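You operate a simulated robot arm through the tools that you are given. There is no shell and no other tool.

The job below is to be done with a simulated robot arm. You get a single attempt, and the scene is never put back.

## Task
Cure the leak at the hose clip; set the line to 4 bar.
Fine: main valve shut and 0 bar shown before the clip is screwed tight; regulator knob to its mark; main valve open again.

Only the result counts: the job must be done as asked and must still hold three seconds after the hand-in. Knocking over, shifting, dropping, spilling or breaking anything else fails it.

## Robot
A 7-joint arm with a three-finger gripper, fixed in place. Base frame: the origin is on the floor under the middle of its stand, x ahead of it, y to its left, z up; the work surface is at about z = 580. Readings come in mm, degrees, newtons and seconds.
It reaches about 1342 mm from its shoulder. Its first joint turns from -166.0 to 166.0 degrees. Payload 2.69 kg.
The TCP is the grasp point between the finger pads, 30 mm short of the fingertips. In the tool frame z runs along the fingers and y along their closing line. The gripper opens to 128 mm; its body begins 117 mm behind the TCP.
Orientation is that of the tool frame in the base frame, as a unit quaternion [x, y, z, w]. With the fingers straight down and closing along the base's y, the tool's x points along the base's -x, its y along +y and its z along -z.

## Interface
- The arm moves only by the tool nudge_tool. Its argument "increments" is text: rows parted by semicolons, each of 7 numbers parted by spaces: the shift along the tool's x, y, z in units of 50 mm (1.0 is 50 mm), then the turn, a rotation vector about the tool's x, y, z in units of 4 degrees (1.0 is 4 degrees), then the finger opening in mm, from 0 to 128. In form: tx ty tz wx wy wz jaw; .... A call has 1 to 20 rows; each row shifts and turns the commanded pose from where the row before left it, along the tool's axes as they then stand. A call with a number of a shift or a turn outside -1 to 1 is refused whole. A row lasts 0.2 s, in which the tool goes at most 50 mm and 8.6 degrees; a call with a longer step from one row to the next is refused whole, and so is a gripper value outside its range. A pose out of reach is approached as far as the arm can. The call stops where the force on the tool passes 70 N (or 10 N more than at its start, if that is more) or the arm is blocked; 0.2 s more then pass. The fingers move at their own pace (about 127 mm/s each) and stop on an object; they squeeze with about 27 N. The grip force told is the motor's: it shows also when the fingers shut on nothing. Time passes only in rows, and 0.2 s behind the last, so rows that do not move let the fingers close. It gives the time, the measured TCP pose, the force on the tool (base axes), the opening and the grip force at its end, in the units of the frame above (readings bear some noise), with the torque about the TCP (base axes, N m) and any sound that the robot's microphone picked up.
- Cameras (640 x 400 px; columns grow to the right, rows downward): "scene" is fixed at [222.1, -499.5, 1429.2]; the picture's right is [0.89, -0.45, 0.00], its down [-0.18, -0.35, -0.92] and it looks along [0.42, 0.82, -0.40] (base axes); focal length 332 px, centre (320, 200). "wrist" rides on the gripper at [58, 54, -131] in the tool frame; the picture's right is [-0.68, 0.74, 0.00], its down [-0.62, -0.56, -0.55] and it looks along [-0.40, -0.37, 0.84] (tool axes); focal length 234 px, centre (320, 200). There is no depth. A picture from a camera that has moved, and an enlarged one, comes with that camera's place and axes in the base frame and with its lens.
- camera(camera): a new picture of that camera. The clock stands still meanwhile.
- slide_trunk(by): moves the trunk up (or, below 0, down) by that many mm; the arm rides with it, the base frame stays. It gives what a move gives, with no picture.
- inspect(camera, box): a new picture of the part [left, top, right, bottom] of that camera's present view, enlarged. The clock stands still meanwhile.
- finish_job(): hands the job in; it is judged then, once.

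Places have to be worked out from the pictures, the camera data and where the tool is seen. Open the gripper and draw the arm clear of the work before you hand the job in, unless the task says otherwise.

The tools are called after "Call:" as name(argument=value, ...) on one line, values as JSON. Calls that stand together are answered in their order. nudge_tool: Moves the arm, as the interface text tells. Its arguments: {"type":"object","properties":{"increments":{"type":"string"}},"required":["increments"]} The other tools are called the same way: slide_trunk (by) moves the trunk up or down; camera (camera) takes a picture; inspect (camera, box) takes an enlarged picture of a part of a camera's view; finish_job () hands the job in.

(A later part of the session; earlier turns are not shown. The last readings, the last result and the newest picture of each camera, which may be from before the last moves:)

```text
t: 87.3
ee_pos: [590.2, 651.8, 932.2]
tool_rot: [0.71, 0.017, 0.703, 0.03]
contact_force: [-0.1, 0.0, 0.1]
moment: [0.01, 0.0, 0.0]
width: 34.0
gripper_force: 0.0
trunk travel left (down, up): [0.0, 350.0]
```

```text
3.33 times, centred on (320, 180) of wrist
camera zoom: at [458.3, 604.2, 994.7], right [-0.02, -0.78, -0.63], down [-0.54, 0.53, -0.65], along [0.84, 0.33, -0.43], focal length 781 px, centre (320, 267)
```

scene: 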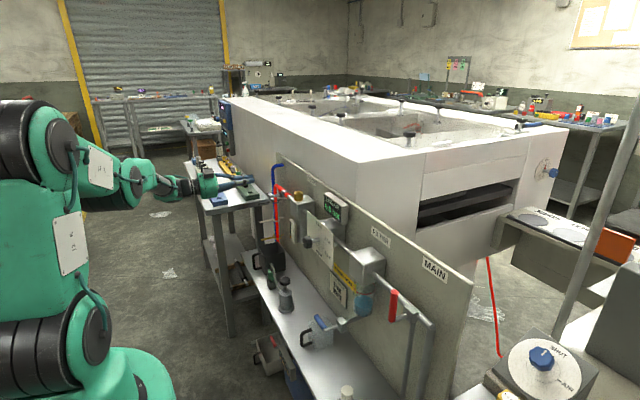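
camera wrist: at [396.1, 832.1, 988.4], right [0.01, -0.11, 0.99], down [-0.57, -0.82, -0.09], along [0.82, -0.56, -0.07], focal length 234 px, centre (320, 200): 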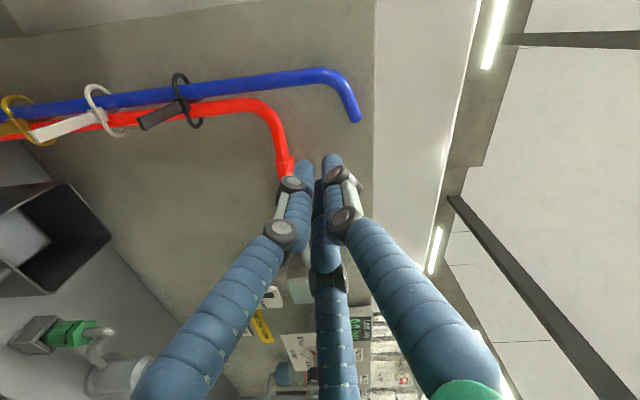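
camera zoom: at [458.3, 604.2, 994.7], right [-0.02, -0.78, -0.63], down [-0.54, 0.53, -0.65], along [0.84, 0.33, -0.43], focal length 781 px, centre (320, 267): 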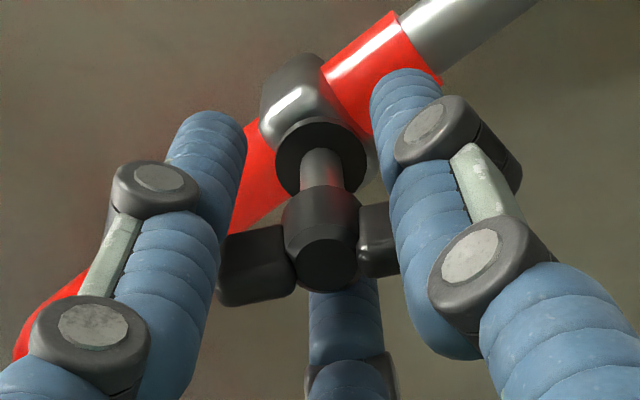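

The fingers flank the wings as planned. Closing to grip.

Call:
nudge_tool(increments="0 0 0 0 0 0 28; 0 0 0 0 0 0 22; 0 0 0 0 0 0 16; 0 0 0 0 0 0 8; 0 0 0 0 0 0 8")

Call:
inspect(camera="wrist", box=[260, 120, 380, 240])

```text
t: 88.5
ee_pos: [588.5, 651.3, 933.1]
tool_rot: [0.71, 0.017, 0.704, 0.03]
contact_force: [0.7, -0.2, 2.3]
moment: [0.0, 0.28, 0.18]
width: 20.0
gripper_force: 44.6
trunk travel left (down, up): [0.0, 350.0]
```

```text
3.33 times, centred on (320, 180) of wrist
camera zoom: at [458.4, 604.1, 994.9], right [-0.02, -0.78, -0.63], down [-0.54, 0.53, -0.65], along [0.84, 0.33, -0.43], focal length 781 px, centre (320, 267)
```

zoom: 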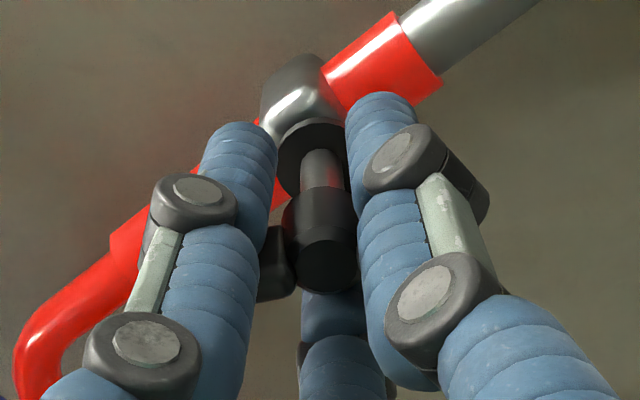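

The grip is centred with almost no side force. I'll turn clockwise 72° with orbit correction and a slight forward follow.

Call:
nudge_tool(increments="-0.002 0.004 0.002 0 0 1 8; -0.002 0.004 0.002 0 0 1 8; -0.002 0.004 0.002 0 0 1 8; -0.002 0.004 0.002 0 0 1 8; -0.002 0.004 0.002 0 0 1 8; -0.002 0.004 0.002 0 0 1 8; -0.002 0.004 0.002 0 0 1 8; -0.002 0.004 0.002 0 0 1 8; -0.002 0.004 0.002 0 0 1 8; -0.002 0.004 0.002 0 0 1 8; -0.002 0.004 0.002 0 0 1 8; -0.002 0.004 0.002 0 0 1 8; -0.002 0.004 0.002 0 0 1 8; -0.002 0.004 0.002 0 0 1 8; -0.002 0.004 0.002 0 0 1 8; -0.002 0.004 0.002 0 0 1 8; -0.002 0.004 0.002 0 0 1 8; -0.002 0.004 0.002 0 0 1 8; 0 0 0 0 0 0 8")

Call:
inspect(camera="wrist", box=[260, 120, 380, 240])

```text
t: 92.5
ee_pos: [590.2, 649.9, 930.5]
tool_rot: [0.584, -0.404, 0.587, -0.39]
contact_force: [1.9, 15.9, 21.4]
moment: [0.05, -0.17, 0.65]
width: 20.5
gripper_force: 44.6
trunk travel left (down, up): [0.0, 350.0]
```

```text
3.33 times, centred on (320, 180) of wrist
camera zoom: at [457.7, 578.0, 902.2], right [0.0, 0.36, -0.93], down [-0.53, 0.79, 0.3], along [0.85, 0.5, 0.19], focal length 781 px, centre (320, 267)
```

zoom: 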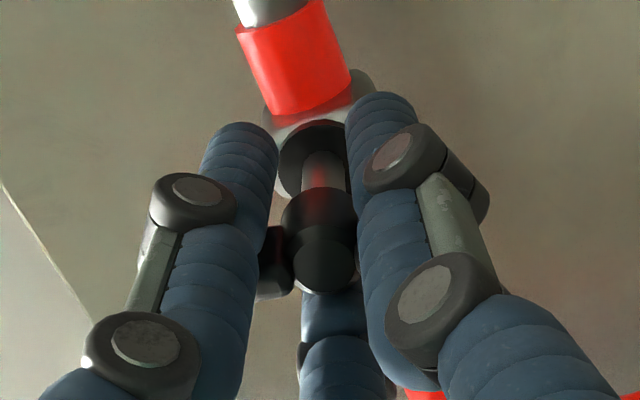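

Grip holding and knob following. I'll correct the side force a bit and turn another 72°.

Call:
nudge_tool(increments="-0.009 -0.032 0 0 0 0 8; -0.002 0.004 0.002 0 0 1 8; -0.002 0.004 0.002 0 0 1 8; -0.002 0.004 0.002 0 0 1 8; -0.002 0.004 0.002 0 0 1 8; -0.002 0.004 0.002 0 0 1 8; -0.002 0.004 0.002 0 0 1 8; -0.002 0.004 0.002 0 0 1 8; -0.002 0.004 0.002 0 0 1 8; -0.002 0.004 0.002 0 0 1 8; -0.002 0.004 0.002 0 0 1 8; -0.002 0.004 0.002 0 0 1 8; -0.002 0.004 0.002 0 0 1 8; -0.002 0.004 0.002 0 0 1 8; -0.002 0.004 0.002 0 0 1 8; -0.002 0.004 0.002 0 0 1 8; -0.002 0.004 0.002 0 0 1 8; -0.002 0.004 0.002 0 0 1 8; -0.002 0.004 0.002 0 0 1 8; 0 0 0 0 0 0 8")

Call:
inspect(camera="wrist", box=[260, 120, 380, 240])

Call:
inspect(camera="scene", box=[255, 178, 303, 214])

```text
t: 96.7
ee_pos: [592.3, 651.7, 927.0]
tool_rot: [-0.233, 0.67, -0.246, 0.66]
contact_force: [-9.1, -15.1, 6.1]
moment: [-0.06, -0.46, -0.02]
width: 20.5
gripper_force: 44.8
trunk travel left (down, up): [0.0, 350.0]
```

```text
3.33 times, centred on (320, 180) of wrist
camera zoom: at [460.3, 658.1, 849.3], right [0.02, 1.0, 0.05], down [-0.54, -0.03, 0.84], along [0.84, -0.04, 0.54], focal length 781 px, centre (320, 267)
```

zoom: 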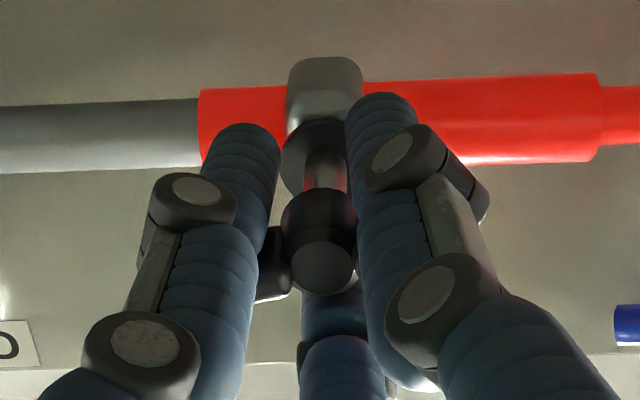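

```text
11.11 times, centred on (279, 196) of scene
camera zoom: at [222.1, -499.5, 1429.2], right [0.89, -0.45, 0.0], down [-0.18, -0.35, -0.92], along [0.42, 0.82, -0.4], focal length 3685 px, centre (776, 244)
```

zoom: 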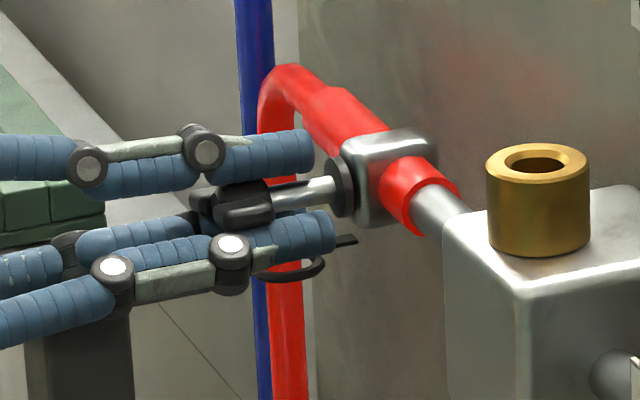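

Total this grip is about 144° and the knob has moved closer to the clip; torque is still low. I'll turn another 60°, staying below the roll limit.

Call:
nudge_tool(increments="0.007 -0.02 -0.01 0 0 0 8; -0.002 0.004 0.001 0 0 1 8; -0.002 0.004 0.001 0 0 1 8; -0.002 0.004 0.001 0 0 1 8; -0.002 0.004 0.001 0 0 1 8; -0.002 0.004 0.001 0 0 1 8; -0.002 0.004 0.001 0 0 1 8; -0.002 0.004 0.001 0 0 1 8; -0.002 0.004 0.001 0 0 1 8; -0.002 0.004 0.001 0 0 1 8; -0.002 0.004 0.001 0 0 1 8; -0.002 0.004 0.001 0 0 1 8; -0.002 0.004 0.001 0 0 1 8; -0.002 0.004 0.001 0 0 1 8; -0.002 0.004 0.001 0 0 1 8; -0.002 0.004 0.001 0 0 1 8; 0 0 0 0 0 0 8")

Call:
inspect(camera="wrist", box=[260, 120, 380, 240])

```text
t: 100.3
ee_pos: [594.3, 660.3, 933.8]
tool_rot: [0.132, 0.696, 0.121, 0.696]
contact_force: [6.4, 62.4, 8.0]
moment: [0.09, -0.11, 0.56]
width: 20.2
gripper_force: 45.5
trunk travel left (down, up): [0.0, 350.0]
```

```text
3.33 times, centred on (320, 180) of wrist
camera zoom: at [463.6, 733.6, 897.7], right [0.01, 0.45, 0.89], down [-0.56, -0.74, 0.38], along [0.83, -0.5, 0.24], focal length 781 px, centre (320, 267)
```

zoom: 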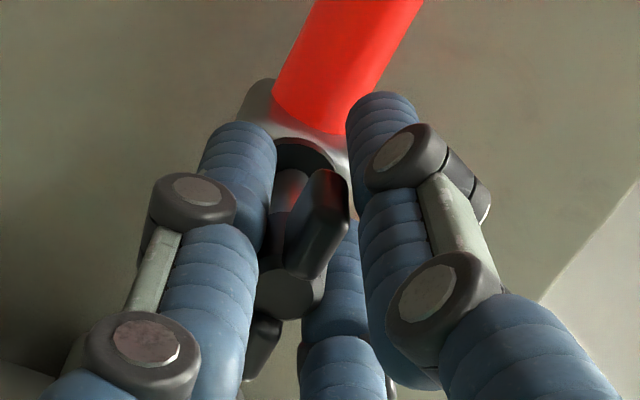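

The knob slipped in the fingers this time with a 62 N side load, so resistance has risen and the screw may be tight. I'll open to release and look.

Call:
nudge_tool(increments="0 0 0 0 0 0 30; 0 0 0 0 0 0 60; 0 0 0 0 0 0 128; 0 0 0 0 0 0 128")

Call:
inspect(camera="wrist", box=[260, 120, 380, 240])

Call:
inspect(camera="scene", box=[255, 178, 303, 214])

```text
t: 101.3
ee_pos: [593.5, 655.0, 929.1]
tool_rot: [0.132, 0.698, 0.117, 0.694]
contact_force: [0.3, 0.2, 1.3]
moment: [0.01, 0.0, 0.0]
width: 127.9
gripper_force: 0.0
trunk travel left (down, up): [0.0, 350.0]
```

```text
3.33 times, centred on (320, 180) of wrist
camera zoom: at [463.5, 727.8, 892.6], right [0.02, 0.46, 0.89], down [-0.56, -0.73, 0.39], along [0.83, -0.5, 0.24], focal length 781 px, centre (320, 267)
```

zoom: 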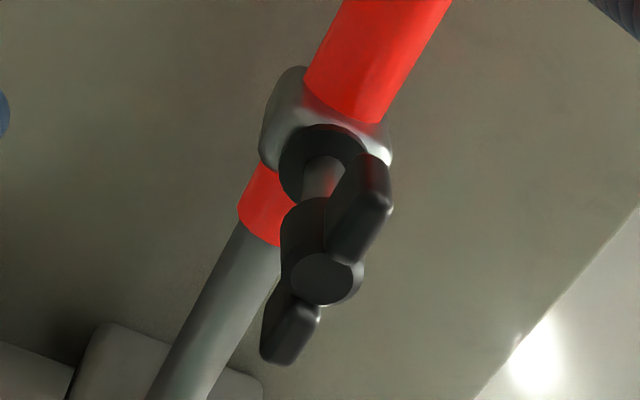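

```text
11.11 times, centred on (279, 196) of scene
camera zoom: at [222.1, -499.5, 1429.2], right [0.89, -0.45, 0.0], down [-0.18, -0.35, -0.92], along [0.42, 0.82, -0.4], focal length 3685 px, centre (776, 244)
```

zoom: 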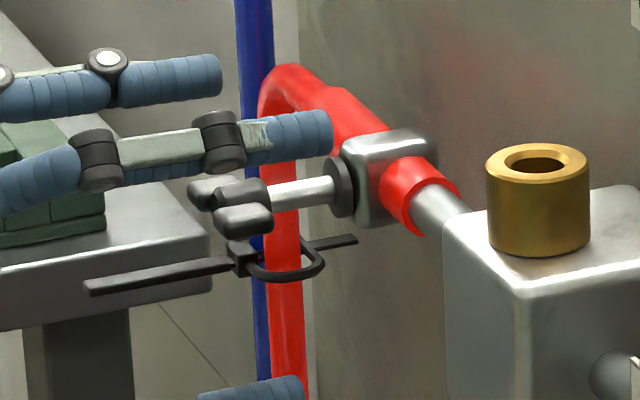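

The wings are now at about -4°/176°, so the screw has turned roughly 300° in total before slipping. I'll back off, unwind to -154° and re-grip to test whether it is truly tight.

Call:
nudge_tool(increments="0 0 -0.7 0 0 0 128; 0 0 -0.7 0 0 -0.5 128; 0 0 0 0 0 -1 128; 0 0 0 0 0 -1 128; 0 0 0 0 0 -1 128; 0 0 0 0 0 -1 128; 0 0 0 0 0 -1 128; 0 0 0 0 0 -1 128; 0 0 0 0 0 -1 128; 0 0 0 0 0 -1 128; 0 0 0 0 0 -1 128; 0 0 0 0 0 -1 128; 0 0 0 0 0 -1 128; 0 0 0 0 0 -1 128; 0 0 0 0 0 -1 128; 0 0 0 0 0 -1 128; 0 0 0 0 0 -1 128; 0 0 0 0 0 -1 128; 0 0 0 0 0 -1 128; 0 0 0 0 0 -1 128")

Call:
nudge_tool(increments="0 0 0 0 0 -1 128; 0 0 0 0 0 -1 128; 0 0 0 0 0 -1 128; 0 0 0 0 0 -1 128; 0 0 0 0 0 -1 128; 0 0 0 0 0 -1 128; 0 0 0 0 0 -1 128; 0 0 0 0 0 -1 128; 0 0 0 0 0 -1 128; 0 0 0 0 0 -1 128; 0 0 0 0 0 -1 128; 0 0 0 0 0 -1 128; 0 0 0 0 0 -1 128; 0 0 0 0 0 -1 128; 0 0 0 0 0 -1 128; 0 0 0 0 0 -1 128; 0 0 0 0 0 -1 128; 0 0 0 0 0 -1 128; 0 0 0 0 0 -1 128; 0 0 0 0 0 -1 128")

Call:
nudge_tool(increments="0 0 0 0 0 -1 128; 0 0 0 0 0 -1 128; 0 0 0 0 0 -1 128; 0 0 0 0 0 -1 128; 0 0 0 0 0 -1 128; 0 0 0 0 0 0 128")

Call:
inspect(camera="wrist", box=[270, 100, 370, 200])

Call:
camera(camera="scene")

```text
t: 105.5
ee_pos: [523.5, 656.4, 929.2]
tool_rot: [-0.316, 0.636, -0.325, 0.625]
contact_force: [0.3, -0.7, -0.1]
moment: [0.02, 0.0, -0.01]
width: 128.0
gripper_force: 0.0
trunk travel left (down, up): [0.0, 350.0]
```

```text
t: 109.7
ee_pos: [524.2, 655.7, 928.6]
tool_rot: [0.651, -0.284, 0.65, -0.27]
contact_force: [-0.8, 0.8, 0.0]
moment: [0.02, 0.0, 0.01]
width: 127.8
gripper_force: 0.0
trunk travel left (down, up): [0.0, 350.0]
```

```text
t: 111.1
ee_pos: [524.2, 655.5, 928.1]
tool_rot: [0.69, -0.167, 0.687, -0.153]
contact_force: [-0.5, -0.7, 0.6]
moment: [0.0, -0.02, -0.04]
width: 127.9
gripper_force: 0.1
trunk travel left (down, up): [0.0, 350.0]
```

```text
4.00 times, centred on (320, 150) of wrist
camera zoom: at [391.1, 584.3, 958.5], right [-0.01, -0.36, -0.93], down [-0.54, 0.79, -0.3], along [0.84, 0.5, -0.21], focal length 937 px, centre (320, 400)
```

zoom: 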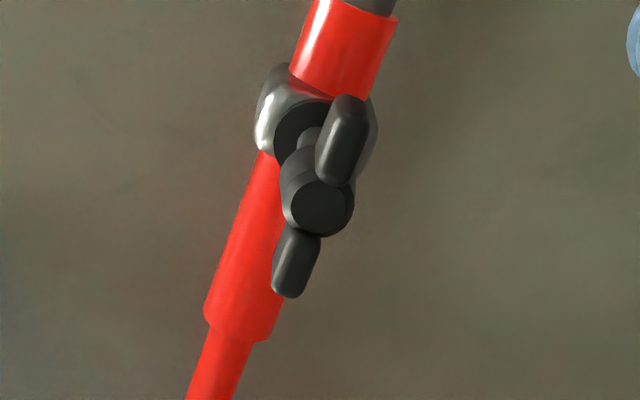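

```text
taken
```

scene: 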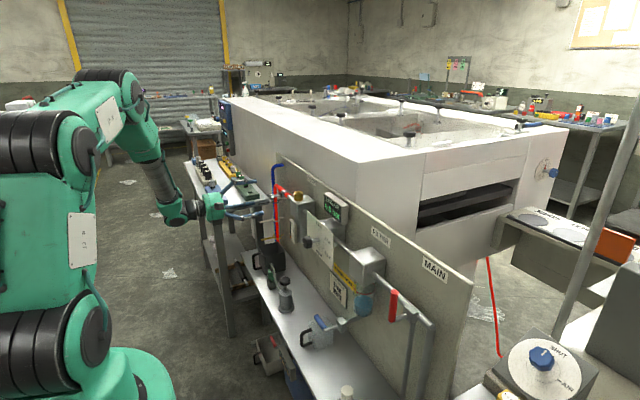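

Hub front now at x ≈ 585, with the whole screw and its washer moved toward the clip. I'll re-grip at roll -154° to test the tightness.

Call:
nudge_tool(increments="-0.004 0.042 0 0 0 0 128; 0 0 0.7 0 0 0 128; 0 0 0.64 0 0 0 100; 0 0 0 0 0 0 70; 0 0 0 0 0 0 50; 0 0 0 0 0 0 40; 0 0 0 0 0 0 34; 0 0 0 0 0 0 28; 0 0 0 0 0 0 22; 0 0 0 0 0 0 16; 0 0 0 0 0 0 8; 0 0 0 0 0 0 8")

Call:
inspect(camera="wrist", box=[260, 120, 380, 240])

```text
t: 113.7
ee_pos: [590.4, 652.8, 927.8]
tool_rot: [0.69, -0.167, 0.688, -0.155]
contact_force: [3.7, 5.7, 7.2]
moment: [-0.01, -0.47, 0.11]
width: 20.0
gripper_force: 44.7
trunk travel left (down, up): [0.0, 350.0]
```

```text
3.33 times, centred on (320, 180) of wrist
camera zoom: at [457.8, 581.0, 957.0], right [-0.01, -0.36, -0.93], down [-0.54, 0.79, -0.3], along [0.84, 0.5, -0.2], focal length 781 px, centre (320, 267)
```

zoom: 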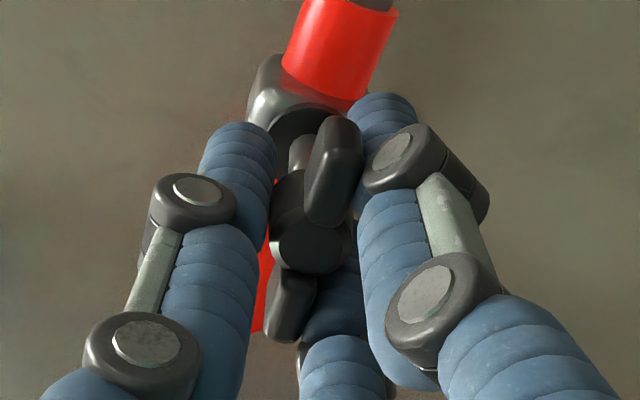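

Gripped again with low side forces. I'll turn 20° clockwise and read the torque.

Call:
nudge_tool(increments="-0.002 -0.004 0 0 0 1 8; -0.002 -0.004 0 0 0 1 8; -0.002 -0.004 0 0 0 1 8; -0.002 -0.004 0 0 0 1 8; -0.002 -0.004 0 0 0 1 8; 0 0 0 0 0 0 8")

Call:
inspect(camera="wrist", box=[260, 120, 380, 240])

```text
t: 115.1
ee_pos: [590.6, 652.3, 924.6]
tool_rot: [0.652, -0.285, 0.65, -0.269]
contact_force: [-7.2, -20.8, -13.7]
moment: [-0.68, -0.35, 0.15]
width: 26.9
gripper_force: 14.1
trunk travel left (down, up): [0.0, 350.0]
```

```text
3.33 times, centred on (320, 180) of wrist
camera zoom: at [457.7, 575.1, 927.1], right [-0.01, -0.02, -1.0], down [-0.53, 0.85, -0.01], along [0.85, 0.53, -0.02], focal length 781 px, centre (320, 267)
```

zoom: 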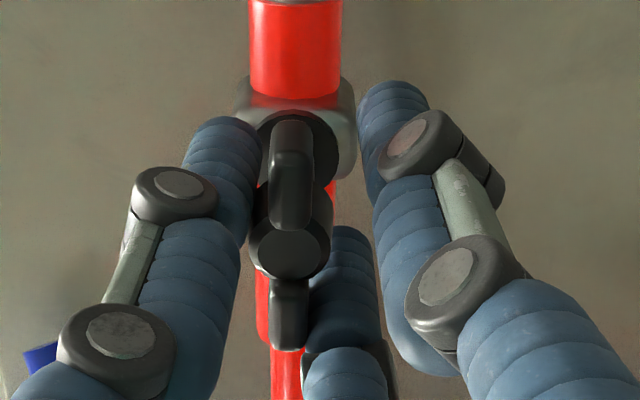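

The torque is now -0.68 N·m, the fingers are being spread and the wings stayed at about -2°, so the screw is against its end. I'll give a last small firm push of 6° and check that it no longer turns.

Call:
nudge_tool(increments="0 0 0 0 0 0.75 8; 0 0 0 0 0 0.75 8; 0 0 0 0 0 0 8")

Call:
inspect(camera="wrist", box=[260, 120, 380, 240])

```text
t: 115.9
ee_pos: [591.0, 662.7, 929.5]
tool_rot: [0.635, -0.317, 0.634, -0.309]
contact_force: [11.9, 58.5, -11.2]
moment: [0.2, 0.61, 0.34]
width: 21.8
gripper_force: 45.2
trunk travel left (down, up): [0.0, 350.0]
```

```text
3.33 times, centred on (320, 180) of wrist
camera zoom: at [459.2, 584.2, 922.4], right [-0.01, 0.09, -1.0], down [-0.54, 0.84, 0.08], along [0.84, 0.54, 0.04], focal length 781 px, centre (320, 267)
```

zoom: 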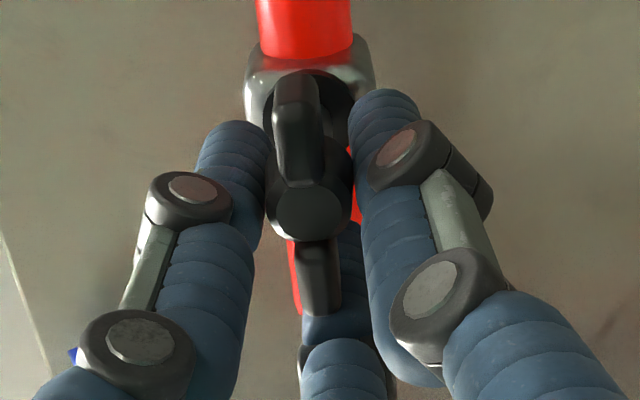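

The fingers slipped over the wings while the knob stayed put at about -2°, so the clip is tight. I'll open, retreat and check the knob.

Call:
nudge_tool(increments="0 0 0 0 0 0 30; 0 0 0 0 0 0 60; 0 0 0 0 0 0 128; 0 0 0 0 0 0 128; 0 0 -0.7 0 0 0 128; 0 0 -0.7 0 0 0 128; 0 0 0 0 0 0 128")

Call:
inspect(camera="wrist", box=[270, 100, 370, 200])

Call:
inspect(camera="scene", box=[255, 178, 303, 214])

Call:
inspect(camera="scene", box=[300, 180, 364, 220])

```text
t: 117.5
ee_pos: [520.7, 655.7, 928.4]
tool_rot: [0.634, -0.318, 0.636, -0.304]
contact_force: [0.7, -0.2, 0.2]
moment: [0.0, 0.0, -0.02]
width: 127.9
gripper_force: 0.1
trunk travel left (down, up): [0.0, 350.0]
```

```text
4.00 times, centred on (320, 150) of wrist
camera zoom: at [388.3, 578.5, 921.6], right [-0.01, 0.08, -1.0], down [-0.53, 0.84, 0.07], along [0.85, 0.53, 0.04], focal length 937 px, centre (320, 400)
```

zoom: 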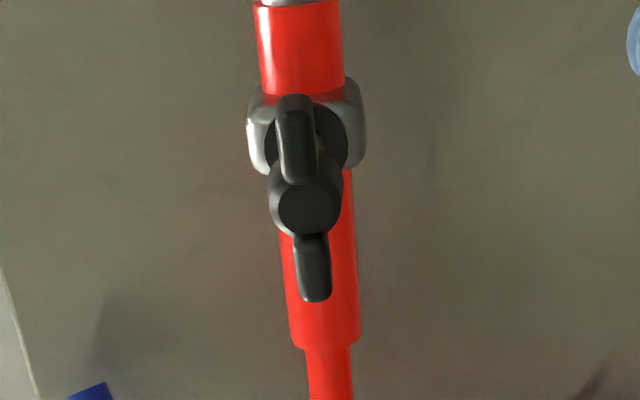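

```text
11.11 times, centred on (279, 196) of scene
camera zoom: at [222.1, -499.5, 1429.2], right [0.89, -0.45, 0.0], down [-0.18, -0.35, -0.92], along [0.42, 0.82, -0.4], focal length 3685 px, centre (776, 244)
```

zoom: 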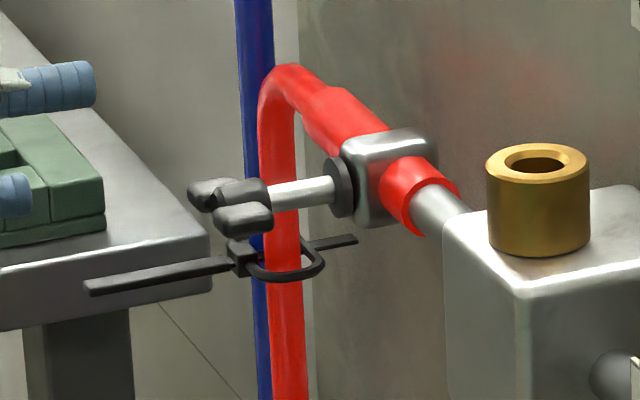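

```text
10.00 times, centred on (332, 200) of scene
camera zoom: at [222.1, -499.5, 1429.2], right [0.89, -0.45, 0.0], down [-0.18, -0.35, -0.92], along [0.42, 0.82, -0.4], focal length 3316 px, centre (200, 200)
```

zoom: 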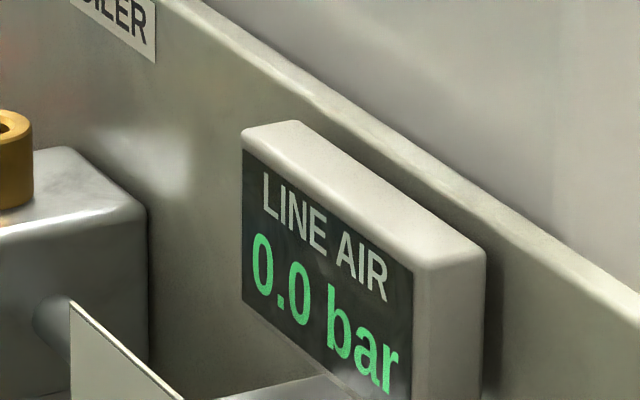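

The washer is now flush with the clip and the gauge still reads 0.0 bar. Next is the regulator. From the earlier dial view the marks are 60° per 2 bar (30° per bar) around a centre near (y 290, z 916), with 0 on top and the pointer at about 8. So I need about -120°. I'll unroll to 0° and move over to it.

Call:
nudge_tool(increments="0 0 0 0 0 1 128; 0 0 0 0 0 1 128; 0 0 0 0 0 1 128; 0 0 0 0 0 1 128; 0 0 0 0 0 1 128; 0 0 0 0 0 1 128; 0 0 0 0 0 1 128; 0 0 0 0 0 1 128; 0 0 0 0 0 1 128; 0 0 0 0 0 1 128; 0 0 0 0 0 1 128; 0 0 0 0 0 1 128; 0 0 0 0 0 1 128; 0 0 0 0 0 1 128; 0 0 0 0 0 1 128; 0 0 0 0 0 1 128; 0 0 0 0 0 1 128; 0 0 0 0 0 1 128; 0 0 0 0 0 1 128; 0 0 0 0 0 1 128")

Call:
nudge_tool(increments="0 0 0 0 0 1 128; 0 0 0 0 0 1 128; 0 0 0 0 0 1 128; 0 0 0 0 0 1 128; 0 0 0 0 0 1 128; 0 0 0 0 0 1 128; 0 0 0 0 0 1 128; 0 0 0 0 0 1 128; 0 0 0 0 0 1 128; 0 0 0 0 0 1 128; 0 0 0 0 0 1 128; 0 0 0 0 0 0.9 128; 0 -0.95 0 0 0 0 128; 0 -0.95 0 0 0 0 128; 0 -0.95 0 0 0 0 128; 0 0 0 0 0 0 128")

```text
t: 121.7
ee_pos: [520.5, 655.8, 927.2]
tool_rot: [-0.281, 0.652, -0.291, 0.642]
contact_force: [-0.4, 0.1, -0.5]
moment: [0.0, 0.0, 0.02]
width: 128.1
gripper_force: 0.0
trunk travel left (down, up): [0.0, 350.0]
```

```text
t: 125.1
ee_pos: [518.5, 514.5, 929.8]
tool_rot: [0.006, 0.71, -0.008, 0.704]
contact_force: [-0.5, 0.3, 0.5]
moment: [0.01, 0.01, -0.04]
width: 128.0
gripper_force: 0.0
trunk travel left (down, up): [0.0, 350.0]
```

Call:
nudge_tool(increments="0 -0.9 0 0 0 0 128; 0 -0.9 0 0 0 0 128; 0 -0.9 0 0 0 0 128; 0 -0.9 0 0 0 0 128; 0 0 0 0 0 0 128")

Call:
camera(camera="wrist")

Call:
inspect(camera="wrist", box=[220, 60, 380, 220])

```text
t: 126.3
ee_pos: [514.0, 334.6, 930.4]
tool_rot: [0.006, 0.71, -0.008, 0.704]
contact_force: [-0.8, 0.0, -0.4]
moment: [0.02, 0.03, 0.01]
width: 128.0
gripper_force: 0.0
trunk travel left (down, up): [0.0, 350.0]
```

```text
taken
camera wrist: at [383.7, 390.9, 872.6], right [0.02, 0.74, 0.67], down [-0.55, -0.55, 0.62], along [0.83, -0.39, 0.4], focal length 234 px, centre (320, 200)
```

wrist: 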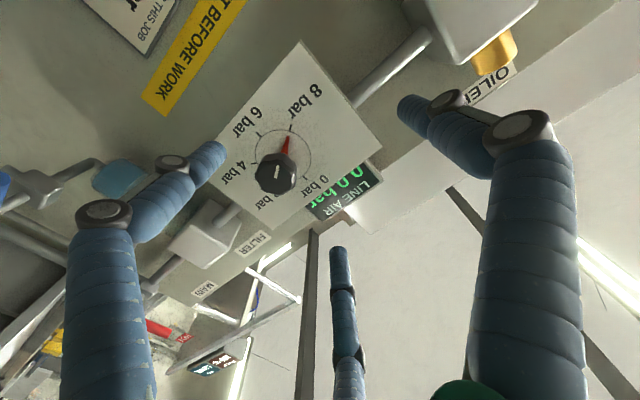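

```text
2.50 times, centred on (300, 140) of wrist
camera zoom: at [383.7, 390.9, 872.6], right [0.02, 0.74, 0.67], down [-0.55, -0.55, 0.62], along [0.83, -0.39, 0.4], focal length 585 px, centre (370, 350)
```

zoom: 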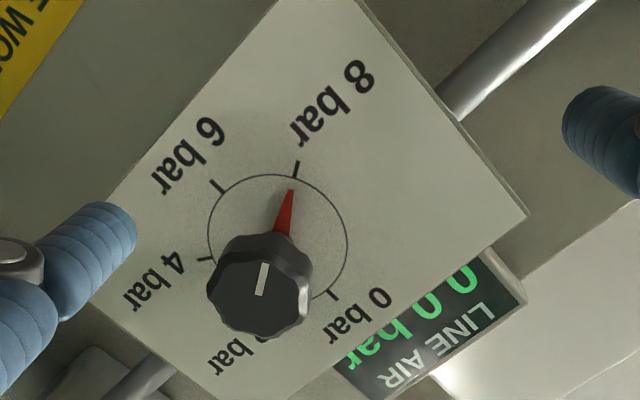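

From two views the dial plate is at x ≈ 620, the knob front at x ≈ 573 with a diameter of about 36 mm, and the axis near (y 289, z 918). The red pointer is at the 8 bar mark. I'll square up the tool, line up with the knob and advance partway.

Call:
nudge_tool(increments="0 0 0 -0.28 -0.12 0 128; 0.124 -0.458 0 0 0 0 128; 0.124 -0.458 0 0 0 0 128; 0 0 0 0 0 0 128; 0 0 0.5 0 0 0 128; 0 0 0 0 0 0 128")

Call:
inspect(camera="wrist", box=[240, 100, 400, 260])

Call:
inspect(camera="scene", box=[270, 205, 366, 265])

```text
t: 127.7
ee_pos: [539.2, 288.0, 916.6]
tool_rot: [-0.001, 0.707, -0.001, 0.707]
contact_force: [0.0, -0.8, -0.6]
moment: [0.02, -0.03, 0.02]
width: 128.0
gripper_force: 0.0
trunk travel left (down, up): [0.0, 350.0]
```

```text
2.50 times, centred on (320, 180) of wrist
camera zoom: at [407.9, 341.6, 857.8], right [0.0, 0.74, 0.67], down [-0.55, -0.56, 0.62], along [0.84, -0.37, 0.4], focal length 585 px, centre (320, 250)
```

zoom: 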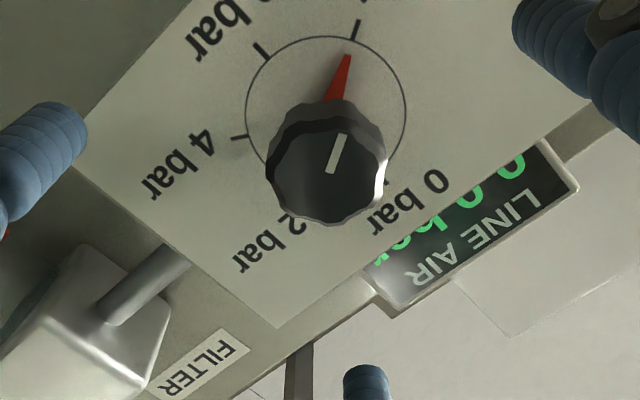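

```text
6.67 times, centred on (318, 235) of scene
camera zoom: at [222.1, -499.5, 1429.2], right [0.89, -0.45, 0.0], down [-0.18, -0.35, -0.92], along [0.42, 0.82, -0.4], focal length 2211 px, centre (333, -33)
```

zoom: 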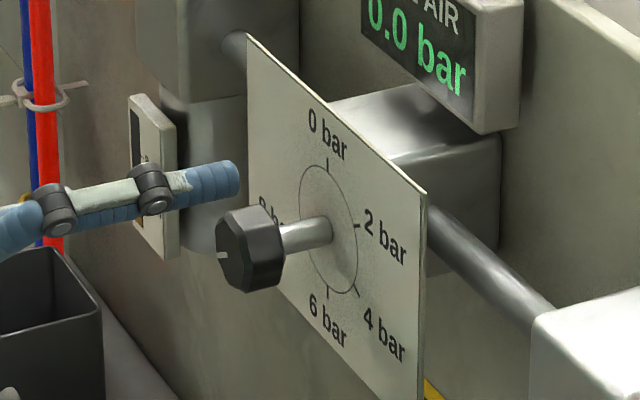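

The knob is nearly on the tool axis. I'll nudge up about 1 mm, advance so the pads surround it (tips ~14 mm short of the plate), and close gently.

Call:
nudge_tool(increments="-0.024 0.016 0 0 0 0 128; 0 0 0.4 0 0 0 100; 0 0 0.34 0 0 0 80; 0 0 0 0 0 0 60; 0 0 0 0 0 0 50; 0 0 0 0 0 0 44; 0 0 0 0 0 0 40; 0 0 0 0 0 0 40")

Call:
inspect(camera="wrist", box=[240, 100, 400, 260])

Call:
inspect(camera="scene", box=[270, 205, 366, 265])

```text
t: 129.5
ee_pos: [576.8, 290.3, 918.0]
tool_rot: [-0.001, 0.707, -0.001, 0.707]
contact_force: [0.7, -0.6, -0.1]
moment: [0.01, 0.01, 0.0]
width: 39.8
gripper_force: 0.0
trunk travel left (down, up): [0.0, 350.0]
```

```text
2.50 times, centred on (320, 180) of wrist
camera zoom: at [445.4, 342.6, 859.6], right [0.0, 0.74, 0.67], down [-0.55, -0.56, 0.62], along [0.84, -0.37, 0.4], focal length 585 px, centre (320, 250)
```

zoom: 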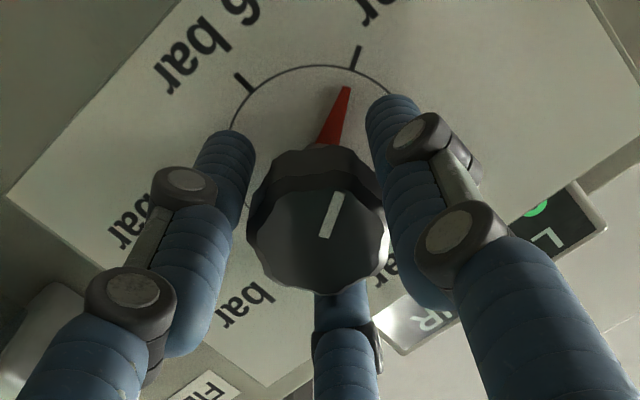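

```text
6.67 times, centred on (318, 235) of scene
camera zoom: at [222.1, -499.5, 1429.2], right [0.89, -0.45, 0.0], down [-0.18, -0.35, -0.92], along [0.42, 0.82, -0.4], focal length 2211 px, centre (333, -33)
```

zoom: 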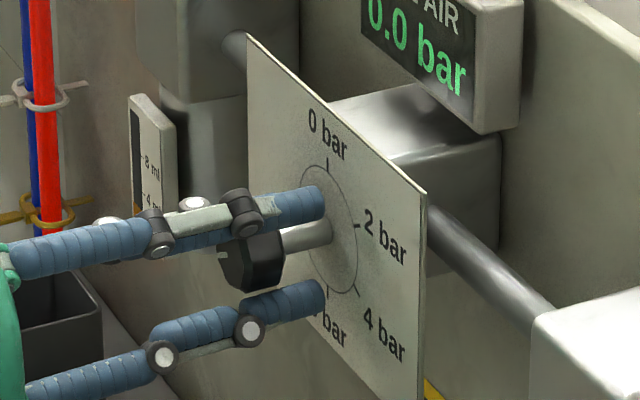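

Well centred with even gaps. I'll grip and read the force.

Call:
nudge_tool(increments="0 0 0 0 0 0 37; 0 0 0 0 0 0 34; 0 0 0 0 0 0 30; 0 0 0 0 0 0 24; 0 0 0 0 0 0 24")

Call:
inspect(camera="wrist", box=[240, 100, 400, 260])

```text
t: 130.7
ee_pos: [576.7, 291.1, 917.3]
tool_rot: [-0.002, 0.707, -0.001, 0.707]
contact_force: [-0.8, 11.5, -7.8]
moment: [-0.04, 0.14, 0.29]
width: 35.9
gripper_force: 44.9
trunk travel left (down, up): [0.0, 350.0]
```

```text
2.50 times, centred on (320, 180) of wrist
camera zoom: at [445.4, 343.1, 859.0], right [0.0, 0.74, 0.67], down [-0.55, -0.56, 0.62], along [0.84, -0.37, 0.4], focal length 585 px, centre (320, 250)
```

zoom: 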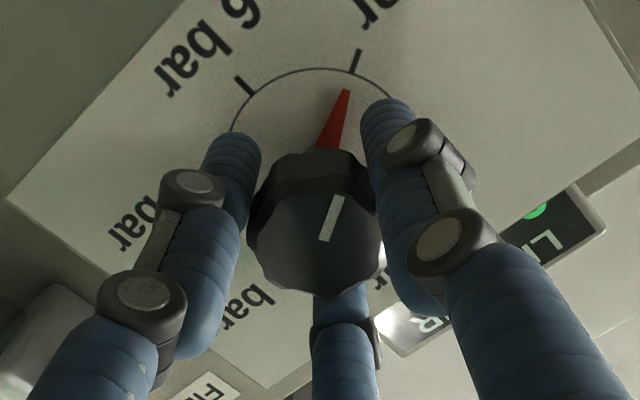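

Knob gripped at 35.9 mm with small side force. I'll turn counter-clockwise 60° (negative about +x) and look.

Call:
nudge_tool(increments="0.01 0.014 0 0 0 0 24; 0 0 0 0 0 -1 24; 0 0 0 0 0 -1 24; 0 0 0 0 0 -1 24; 0 0 0 0 0 -1 24; 0 0 0 0 0 -1 24; 0 0 0 0 0 0 24")

Call:
inspect(camera="wrist", box=[240, 100, 400, 260])

```text
t: 132.3
ee_pos: [576.9, 289.9, 918.0]
tool_rot: [-0.126, 0.696, -0.122, 0.696]
contact_force: [0.2, 13.6, 0.5]
moment: [0.02, 0.08, 0.26]
width: 36.2
gripper_force: 45.5
trunk travel left (down, up): [0.0, 350.0]
```

```text
2.50 times, centred on (320, 180) of wrist
camera zoom: at [445.6, 319.7, 844.1], right [0.0, 0.92, 0.38], down [-0.55, -0.32, 0.77], along [0.84, -0.21, 0.51], focal length 585 px, centre (320, 250)
```

zoom: 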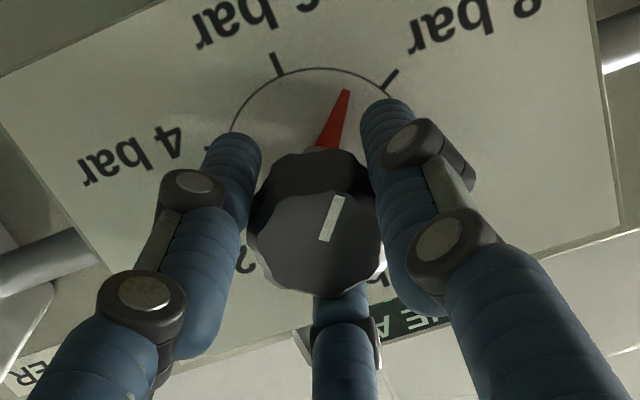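

The knob and red pointer turn with the gripper toward 6. I'll turn 72° more.

Call:
nudge_tool(increments="0 0.01 0 0 0 -1 24; 0 0 0 0 0 -1 24; 0 0 0 0 0 -1 24; 0 0 0 0 0 -1 24; 0 0 0 0 0 -1 24; 0 0 0 0 0 -1 24; 0 0 0 0 0 -1 24; 0 0 0 0 0 -1 24; 0 0 0 0 0 -1 24; 0 0 0 0 0 -1 24; 0 0 0 0 0 -1 24; 0 0 0 0 0 -1 24; 0 0 0 0 0 -1 24; 0 0 0 0 0 -1 24; 0 0 0 0 0 -1 24; 0 0 0 0 0 -1 24; 0 0 0 0 0 -1 24; 0 0 0 0 0 -1 24; 0 0 0 0 0 0 24")

Call:
inspect(camera="wrist", box=[240, 100, 400, 260])

```text
t: 136.3
ee_pos: [576.9, 290.8, 917.2]
tool_rot: [0.508, -0.49, 0.51, -0.491]
contact_force: [2.6, 25.5, 26.6]
moment: [0.0, -0.36, 0.19]
width: 36.1
gripper_force: 45.2
trunk travel left (down, up): [0.0, 350.0]
```

```text
2.50 times, centred on (320, 180) of wrist
camera zoom: at [445.7, 229.1, 865.9], right [0.0, 0.65, -0.76], down [-0.55, 0.64, 0.54], along [0.84, 0.42, 0.36], focal length 585 px, centre (320, 250)
```

zoom: 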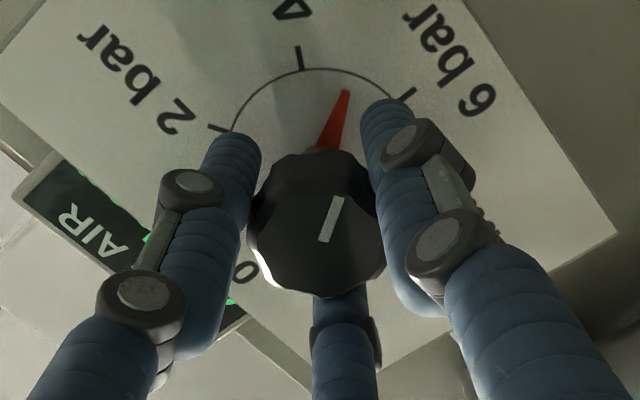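

The pointer is now near 5 bar. I'll relieve the side force and turn 24° more, then fine-tune.

Call:
nudge_tool(increments="-0.03 -0.03 0 0 0 0 24; 0 0 0 0 0 -1 24; 0 0 0 0 0 -1 24; 0 0 0 0 0 -1 24; 0 0 0 0 0 -1 24; 0 0 0 0 0 -1 24; 0 0 0 0 0 -1 24; 0 0 0 0 0 0 24")

Call:
inspect(camera="wrist", box=[240, 100, 400, 260])

```text
t: 138.1
ee_pos: [576.5, 289.3, 918.1]
tool_rot: [0.6, -0.374, 0.6, -0.374]
contact_force: [-2.4, 11.6, 14.6]
moment: [0.02, -0.08, 0.07]
width: 36.3
gripper_force: 45.3
trunk travel left (down, up): [0.0, 350.0]
```

```text
2.50 times, centred on (320, 180) of wrist
camera zoom: at [445.5, 213.5, 895.5], right [0.0, 0.28, -0.96], down [-0.55, 0.8, 0.24], along [0.84, 0.53, 0.15], focal length 585 px, centre (320, 250)
```

zoom: 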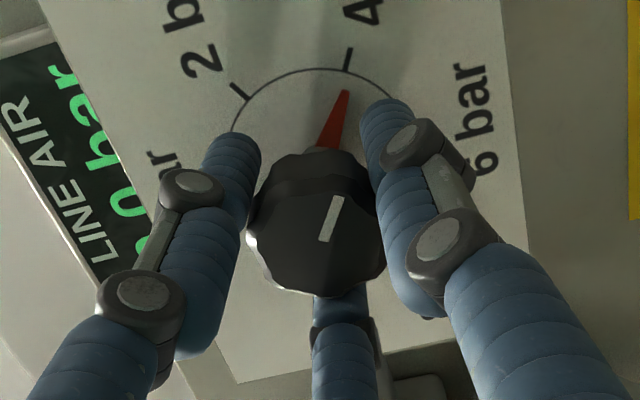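

The image geometry puts the pointer at about 214° against 210° for the 4 bar mark, so about 4° more. I'll turn -3.9° and compare.

Call:
nudge_tool(increments="-0.01 -0.02 0 0 0 0 24; 0 0 0 0 0 -0.97 24; 0 0 0 0 0 0 24; 0 0 0 0 0 0 24")

Call:
inspect(camera="wrist", box=[270, 90, 370, 190])

Call:
inspect(camera="wrist", box=[240, 100, 400, 260])

```text
t: 139.1
ee_pos: [575.9, 290.2, 918.7]
tool_rot: [0.613, -0.353, 0.612, -0.354]
contact_force: [-0.8, -9.5, 6.2]
moment: [-0.01, -0.13, -0.21]
width: 36.1
gripper_force: 45.3
trunk travel left (down, up): [0.0, 350.0]
```

```text
4.00 times, centred on (320, 140) of wrist
camera zoom: at [445.4, 212.4, 900.8], right [0.0, 0.22, -0.98], down [-0.55, 0.82, 0.18], along [0.84, 0.53, 0.12], focal length 937 px, centre (320, 440)
```

zoom: 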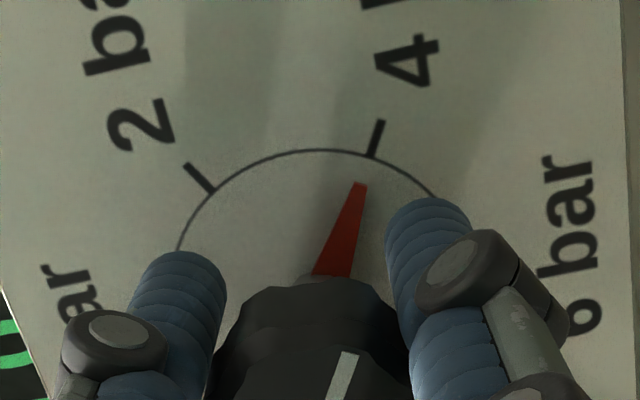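

```text
2.50 times, centred on (320, 180) of wrist
camera zoom: at [445.4, 212.4, 900.8], right [0.0, 0.22, -0.98], down [-0.55, 0.82, 0.18], along [0.84, 0.53, 0.12], focal length 585 px, centre (320, 250)
```

zoom: 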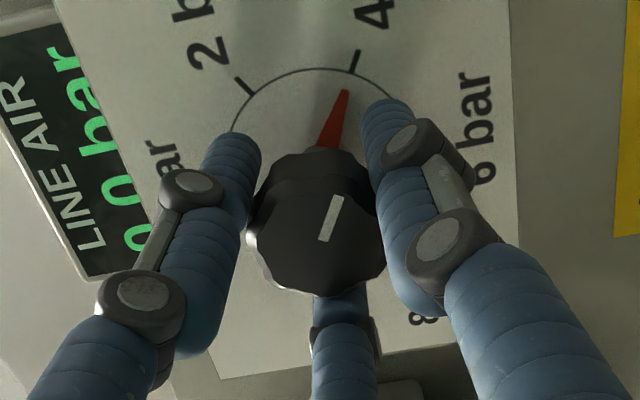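

The pointer now lines up with the 4 bar mark to well within a degree. I'll release gently and retreat, then verify.

Call:
nudge_tool(increments="0 0 0 0 0 0 40; 0 0 0 0 0 0 60; 0 0 0 0 0 0 90; 0 0 0 0 0 0 128; 0 0 0 0 0 0 128; 0 0 -0.7 0 0 0 128; 0 0 0 0 0 0 128")

Call:
inspect(camera="wrist", box=[240, 80, 400, 240])

Call:
inspect(camera="scene", box=[270, 205, 366, 265])

```text
t: 140.7
ee_pos: [541.8, 293.0, 919.8]
tool_rot: [0.612, -0.354, 0.612, -0.354]
contact_force: [-1.2, -0.2, -0.1]
moment: [0.0, -0.04, -0.03]
width: 127.8
gripper_force: 0.1
trunk travel left (down, up): [0.0, 350.0]
```

```text
2.50 times, centred on (320, 160) of wrist
camera zoom: at [410.6, 214.3, 901.8], right [0.0, 0.22, -0.98], down [-0.55, 0.82, 0.18], along [0.84, 0.54, 0.12], focal length 585 px, centre (320, 300)
```

zoom: 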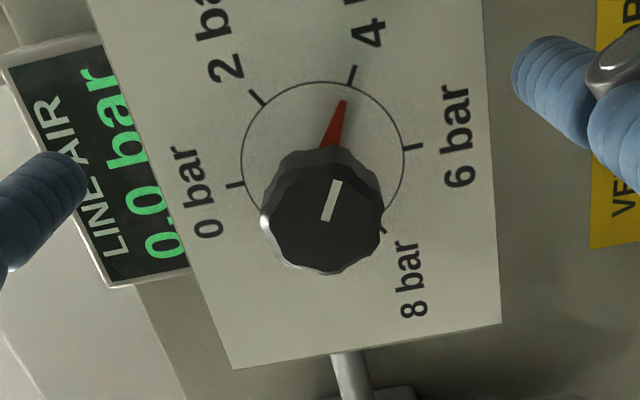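

```text
6.67 times, centred on (318, 235) of scene
camera zoom: at [222.1, -499.5, 1429.2], right [0.89, -0.45, 0.0], down [-0.18, -0.35, -0.92], along [0.42, 0.82, -0.4], focal length 2211 px, centre (333, -33)
```

zoom: 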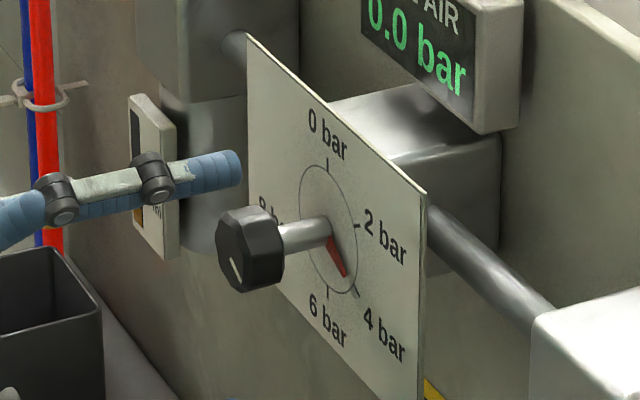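

Both views confirm the pointer is on 4 bar. Now I return to the main valve: retreat a little, unroll the wrist to 0°, close the fingers to a peg, and lift over the fittings.

Call:
nudge_tool(increments="0 0 -0.5 0 0 0 128; 0 0 0 0 0 1 128; 0 0 0 0 0 1 128; 0 0 0 0 0 1 128; 0 0 0 0 0 1 128; 0 0 0 0 0 1 128; 0 0 0 0 0 1 128; 0 0 0 0 0 1 128; 0 0 0 0 0 1 128; 0 0 0 0 0 1 128; 0 0 0 0 0 1 128; 0 0 0 0 0 1 128; 0 0 0 0 0 1 128; 0 0 0 0 0 1 128; 0 0 0 0 0 1 128; 0 0 0 0 0 1 128; 0 0 0 0 0 1 128; 0 0 0 0 0 1 128; 0 0 0 0 0 1 128; 0 0 0 0 0 1 128")

Call:
nudge_tool(increments="0 0 0 0 0 1 128; 0 0 0 0 0 1 128; 0 0 0 0 0 1 128; 0 0 0 0 0 1 128; 0 0 0 0 0 1 128; 0 0 0 0 0 1 128; 0 0 0 0 0 1 128; 0 0 0 0 0 1 128; 0 0 0 0 0 1 128; 0 0 0 0 0 1 128; 0 0 0 0 0 1 128; -0.9 0 0 0 0 0 100; -0.9 0 0 0 0 0 60; -0.9 0 0 0 0 0 20; -0.8 0 0 0 0 0 0; 0 0 0 0 0 0 0")

```text
t: 144.9
ee_pos: [515.1, 290.8, 918.4]
tool_rot: [-0.265, 0.655, -0.265, 0.656]
contact_force: [-0.5, 0.2, 0.8]
moment: [-0.01, 0.01, 0.0]
width: 128.2
gripper_force: 0.2
trunk travel left (down, up): [0.0, 350.0]
```

```text
t: 148.3
ee_pos: [516.1, 293.5, 1092.6]
tool_rot: [0.0, 0.707, 0.001, 0.707]
contact_force: [0.5, 0.4, -0.4]
moment: [-0.03, -0.03, 0.0]
width: 2.2
gripper_force: 27.4
trunk travel left (down, up): [0.0, 350.0]
```

Call:
nudge_tool(increments="0 0 0.8 0 0 0 0; 0 0 0.8 1 0 0 0; 0 0 0 1 0 0 0; 0 0 0 1 0 0 0; 0 0 0 1 0 0 0; 0 0 0 1 0 0 0; 0 0 0 1 0 0 0; 0 0 0 0.25 0 0 0; 0.0 -0.863 0.396 0 0 0 0; 0.0 -0.863 0.396 0 0 0 0; 0.0 -0.863 0.396 0 0 0 0; 0.0 -0.863 0.396 0 0 0 0; 0.0 -0.863 0.396 0 0 0 0; 0.0 -0.863 0.396 0 0 0 0; 0.0 -0.863 0.396 0 0 0 0; 0 0 0 0 0 0 0")

Call:
camera(camera="scene")

```text
t: 151.7
ee_pos: [596.4, -40.6, 1092.4]
tool_rot: [0.152, 0.691, -0.152, 0.69]
contact_force: [0.4, 0.3, 0.2]
moment: [0.02, -0.03, 0.0]
width: 2.3
gripper_force: 26.9
trunk travel left (down, up): [0.0, 350.0]
```

```text
taken
```

scene: 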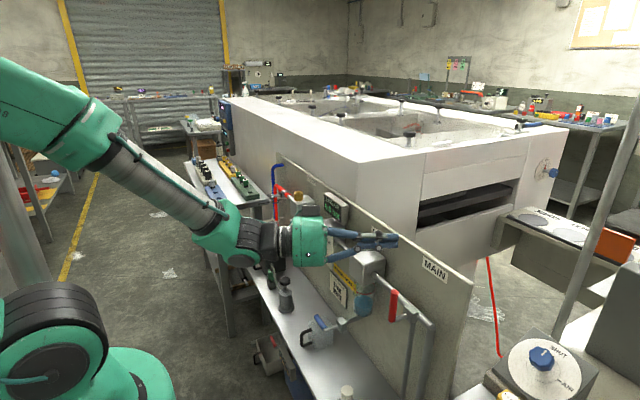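

Call:
nudge_tool(increments="0.0 -0.863 0.399 0 0 0 0; 0.0 -0.863 0.399 0 0 0 0; 0 0 0 0 0 0 0")

```text
t: 152.5
ee_pos: [595.8, -136.6, 1092.5]
tool_rot: [0.153, 0.69, -0.153, 0.69]
contact_force: [0.0, -0.9, -0.1]
moment: [0.01, 0.0, 0.01]
width: 2.1
gripper_force: 27.2
trunk travel left (down, up): [0.0, 350.0]
```

Reachable here too. I'll lower to z ≈ 985 on the -y side of the upright lever, with an ~11 mm gap.

Call:
nudge_tool(increments="0.9 0 0 0 0 0 0; 0.9 0 0 0 0 0 0; 0.35 0 0 0 0 0 0; 0 0 0 0 0 0 0")

Call:
inspect(camera="scene", box=[330, 240, 450, 340])

Call:
camera(camera="wrist")

```text
t: 153.5
ee_pos: [596.4, -133.6, 984.2]
tool_rot: [0.153, 0.69, -0.153, 0.69]
contact_force: [-1.0, 0.3, -0.9]
moment: [-0.02, 0.0, -0.01]
width: 2.2
gripper_force: 26.8
trunk travel left (down, up): [0.0, 350.0]
```

```text
4.00 times, centred on (390, 290) of scene
camera zoom: at [222.1, -499.5, 1429.2], right [0.89, -0.45, 0.0], down [-0.18, -0.35, -0.92], along [0.42, 0.82, -0.4], focal length 1326 px, centre (40, -160)
```

zoom: 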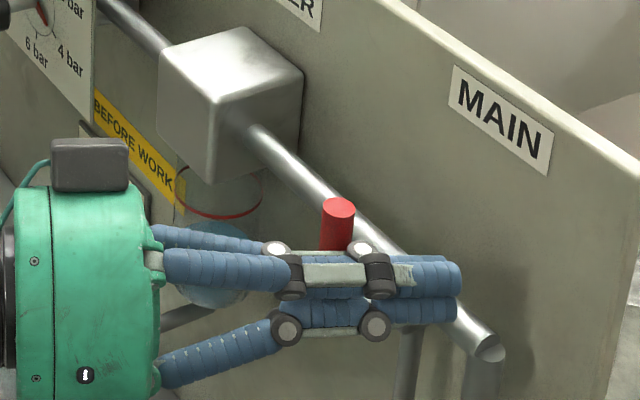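

```text
taken
camera wrist: at [500.2, -30.6, 925.9], right [0.31, 0.67, 0.68], down [-0.74, -0.28, 0.62], along [0.6, -0.69, 0.4], focal length 234 px, centre (320, 200)
```

wrist: 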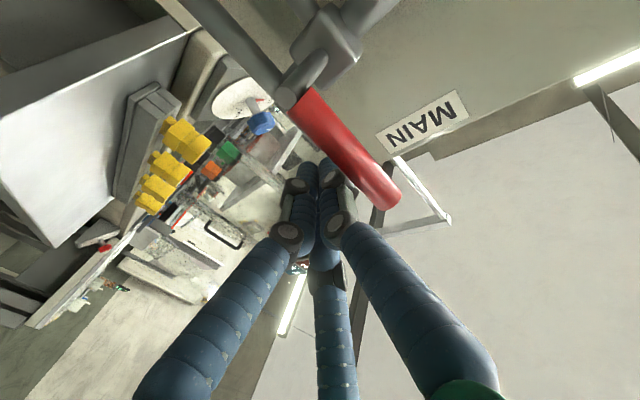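

The peg is on the -y side of the upright lever. I'll reach ~12 mm deeper so the lever bears on the finger ends, then push it +y through the first 30° of its arc.

Call:
nudge_tool(increments="0 0 0.24 0 0 0 0; 0.06 0.136 -0.063 0 0 0 0; -0.056 0.129 -0.06 0 0 0 0; -0.056 0.129 -0.06 0 0 0 0; -0.017 0.138 -0.064 0 0 0 0; -0.017 0.138 -0.064 0 0 0 0; 0 0 0 0 0 0 0")

Call:
inspect(camera="scene", box=[330, 240, 450, 340])

```text
t: 155.1
ee_pos: [607.7, -104.0, 991.6]
tool_rot: [0.153, 0.69, -0.153, 0.69]
contact_force: [0.0, 0.7, 0.7]
moment: [-0.01, 0.0, 0.06]
width: 2.4
gripper_force: 27.5
trunk travel left (down, up): [0.0, 350.0]
```

```text
4.00 times, centred on (390, 290) of scene
camera zoom: at [222.1, -499.5, 1429.2], right [0.89, -0.45, 0.0], down [-0.18, -0.35, -0.92], along [0.42, 0.82, -0.4], focal length 1326 px, centre (40, -160)
```

zoom: 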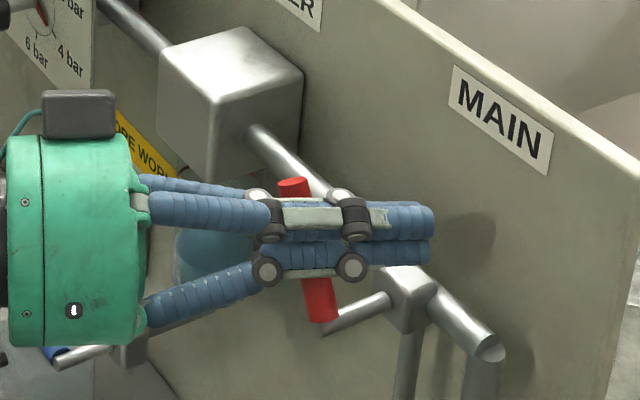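

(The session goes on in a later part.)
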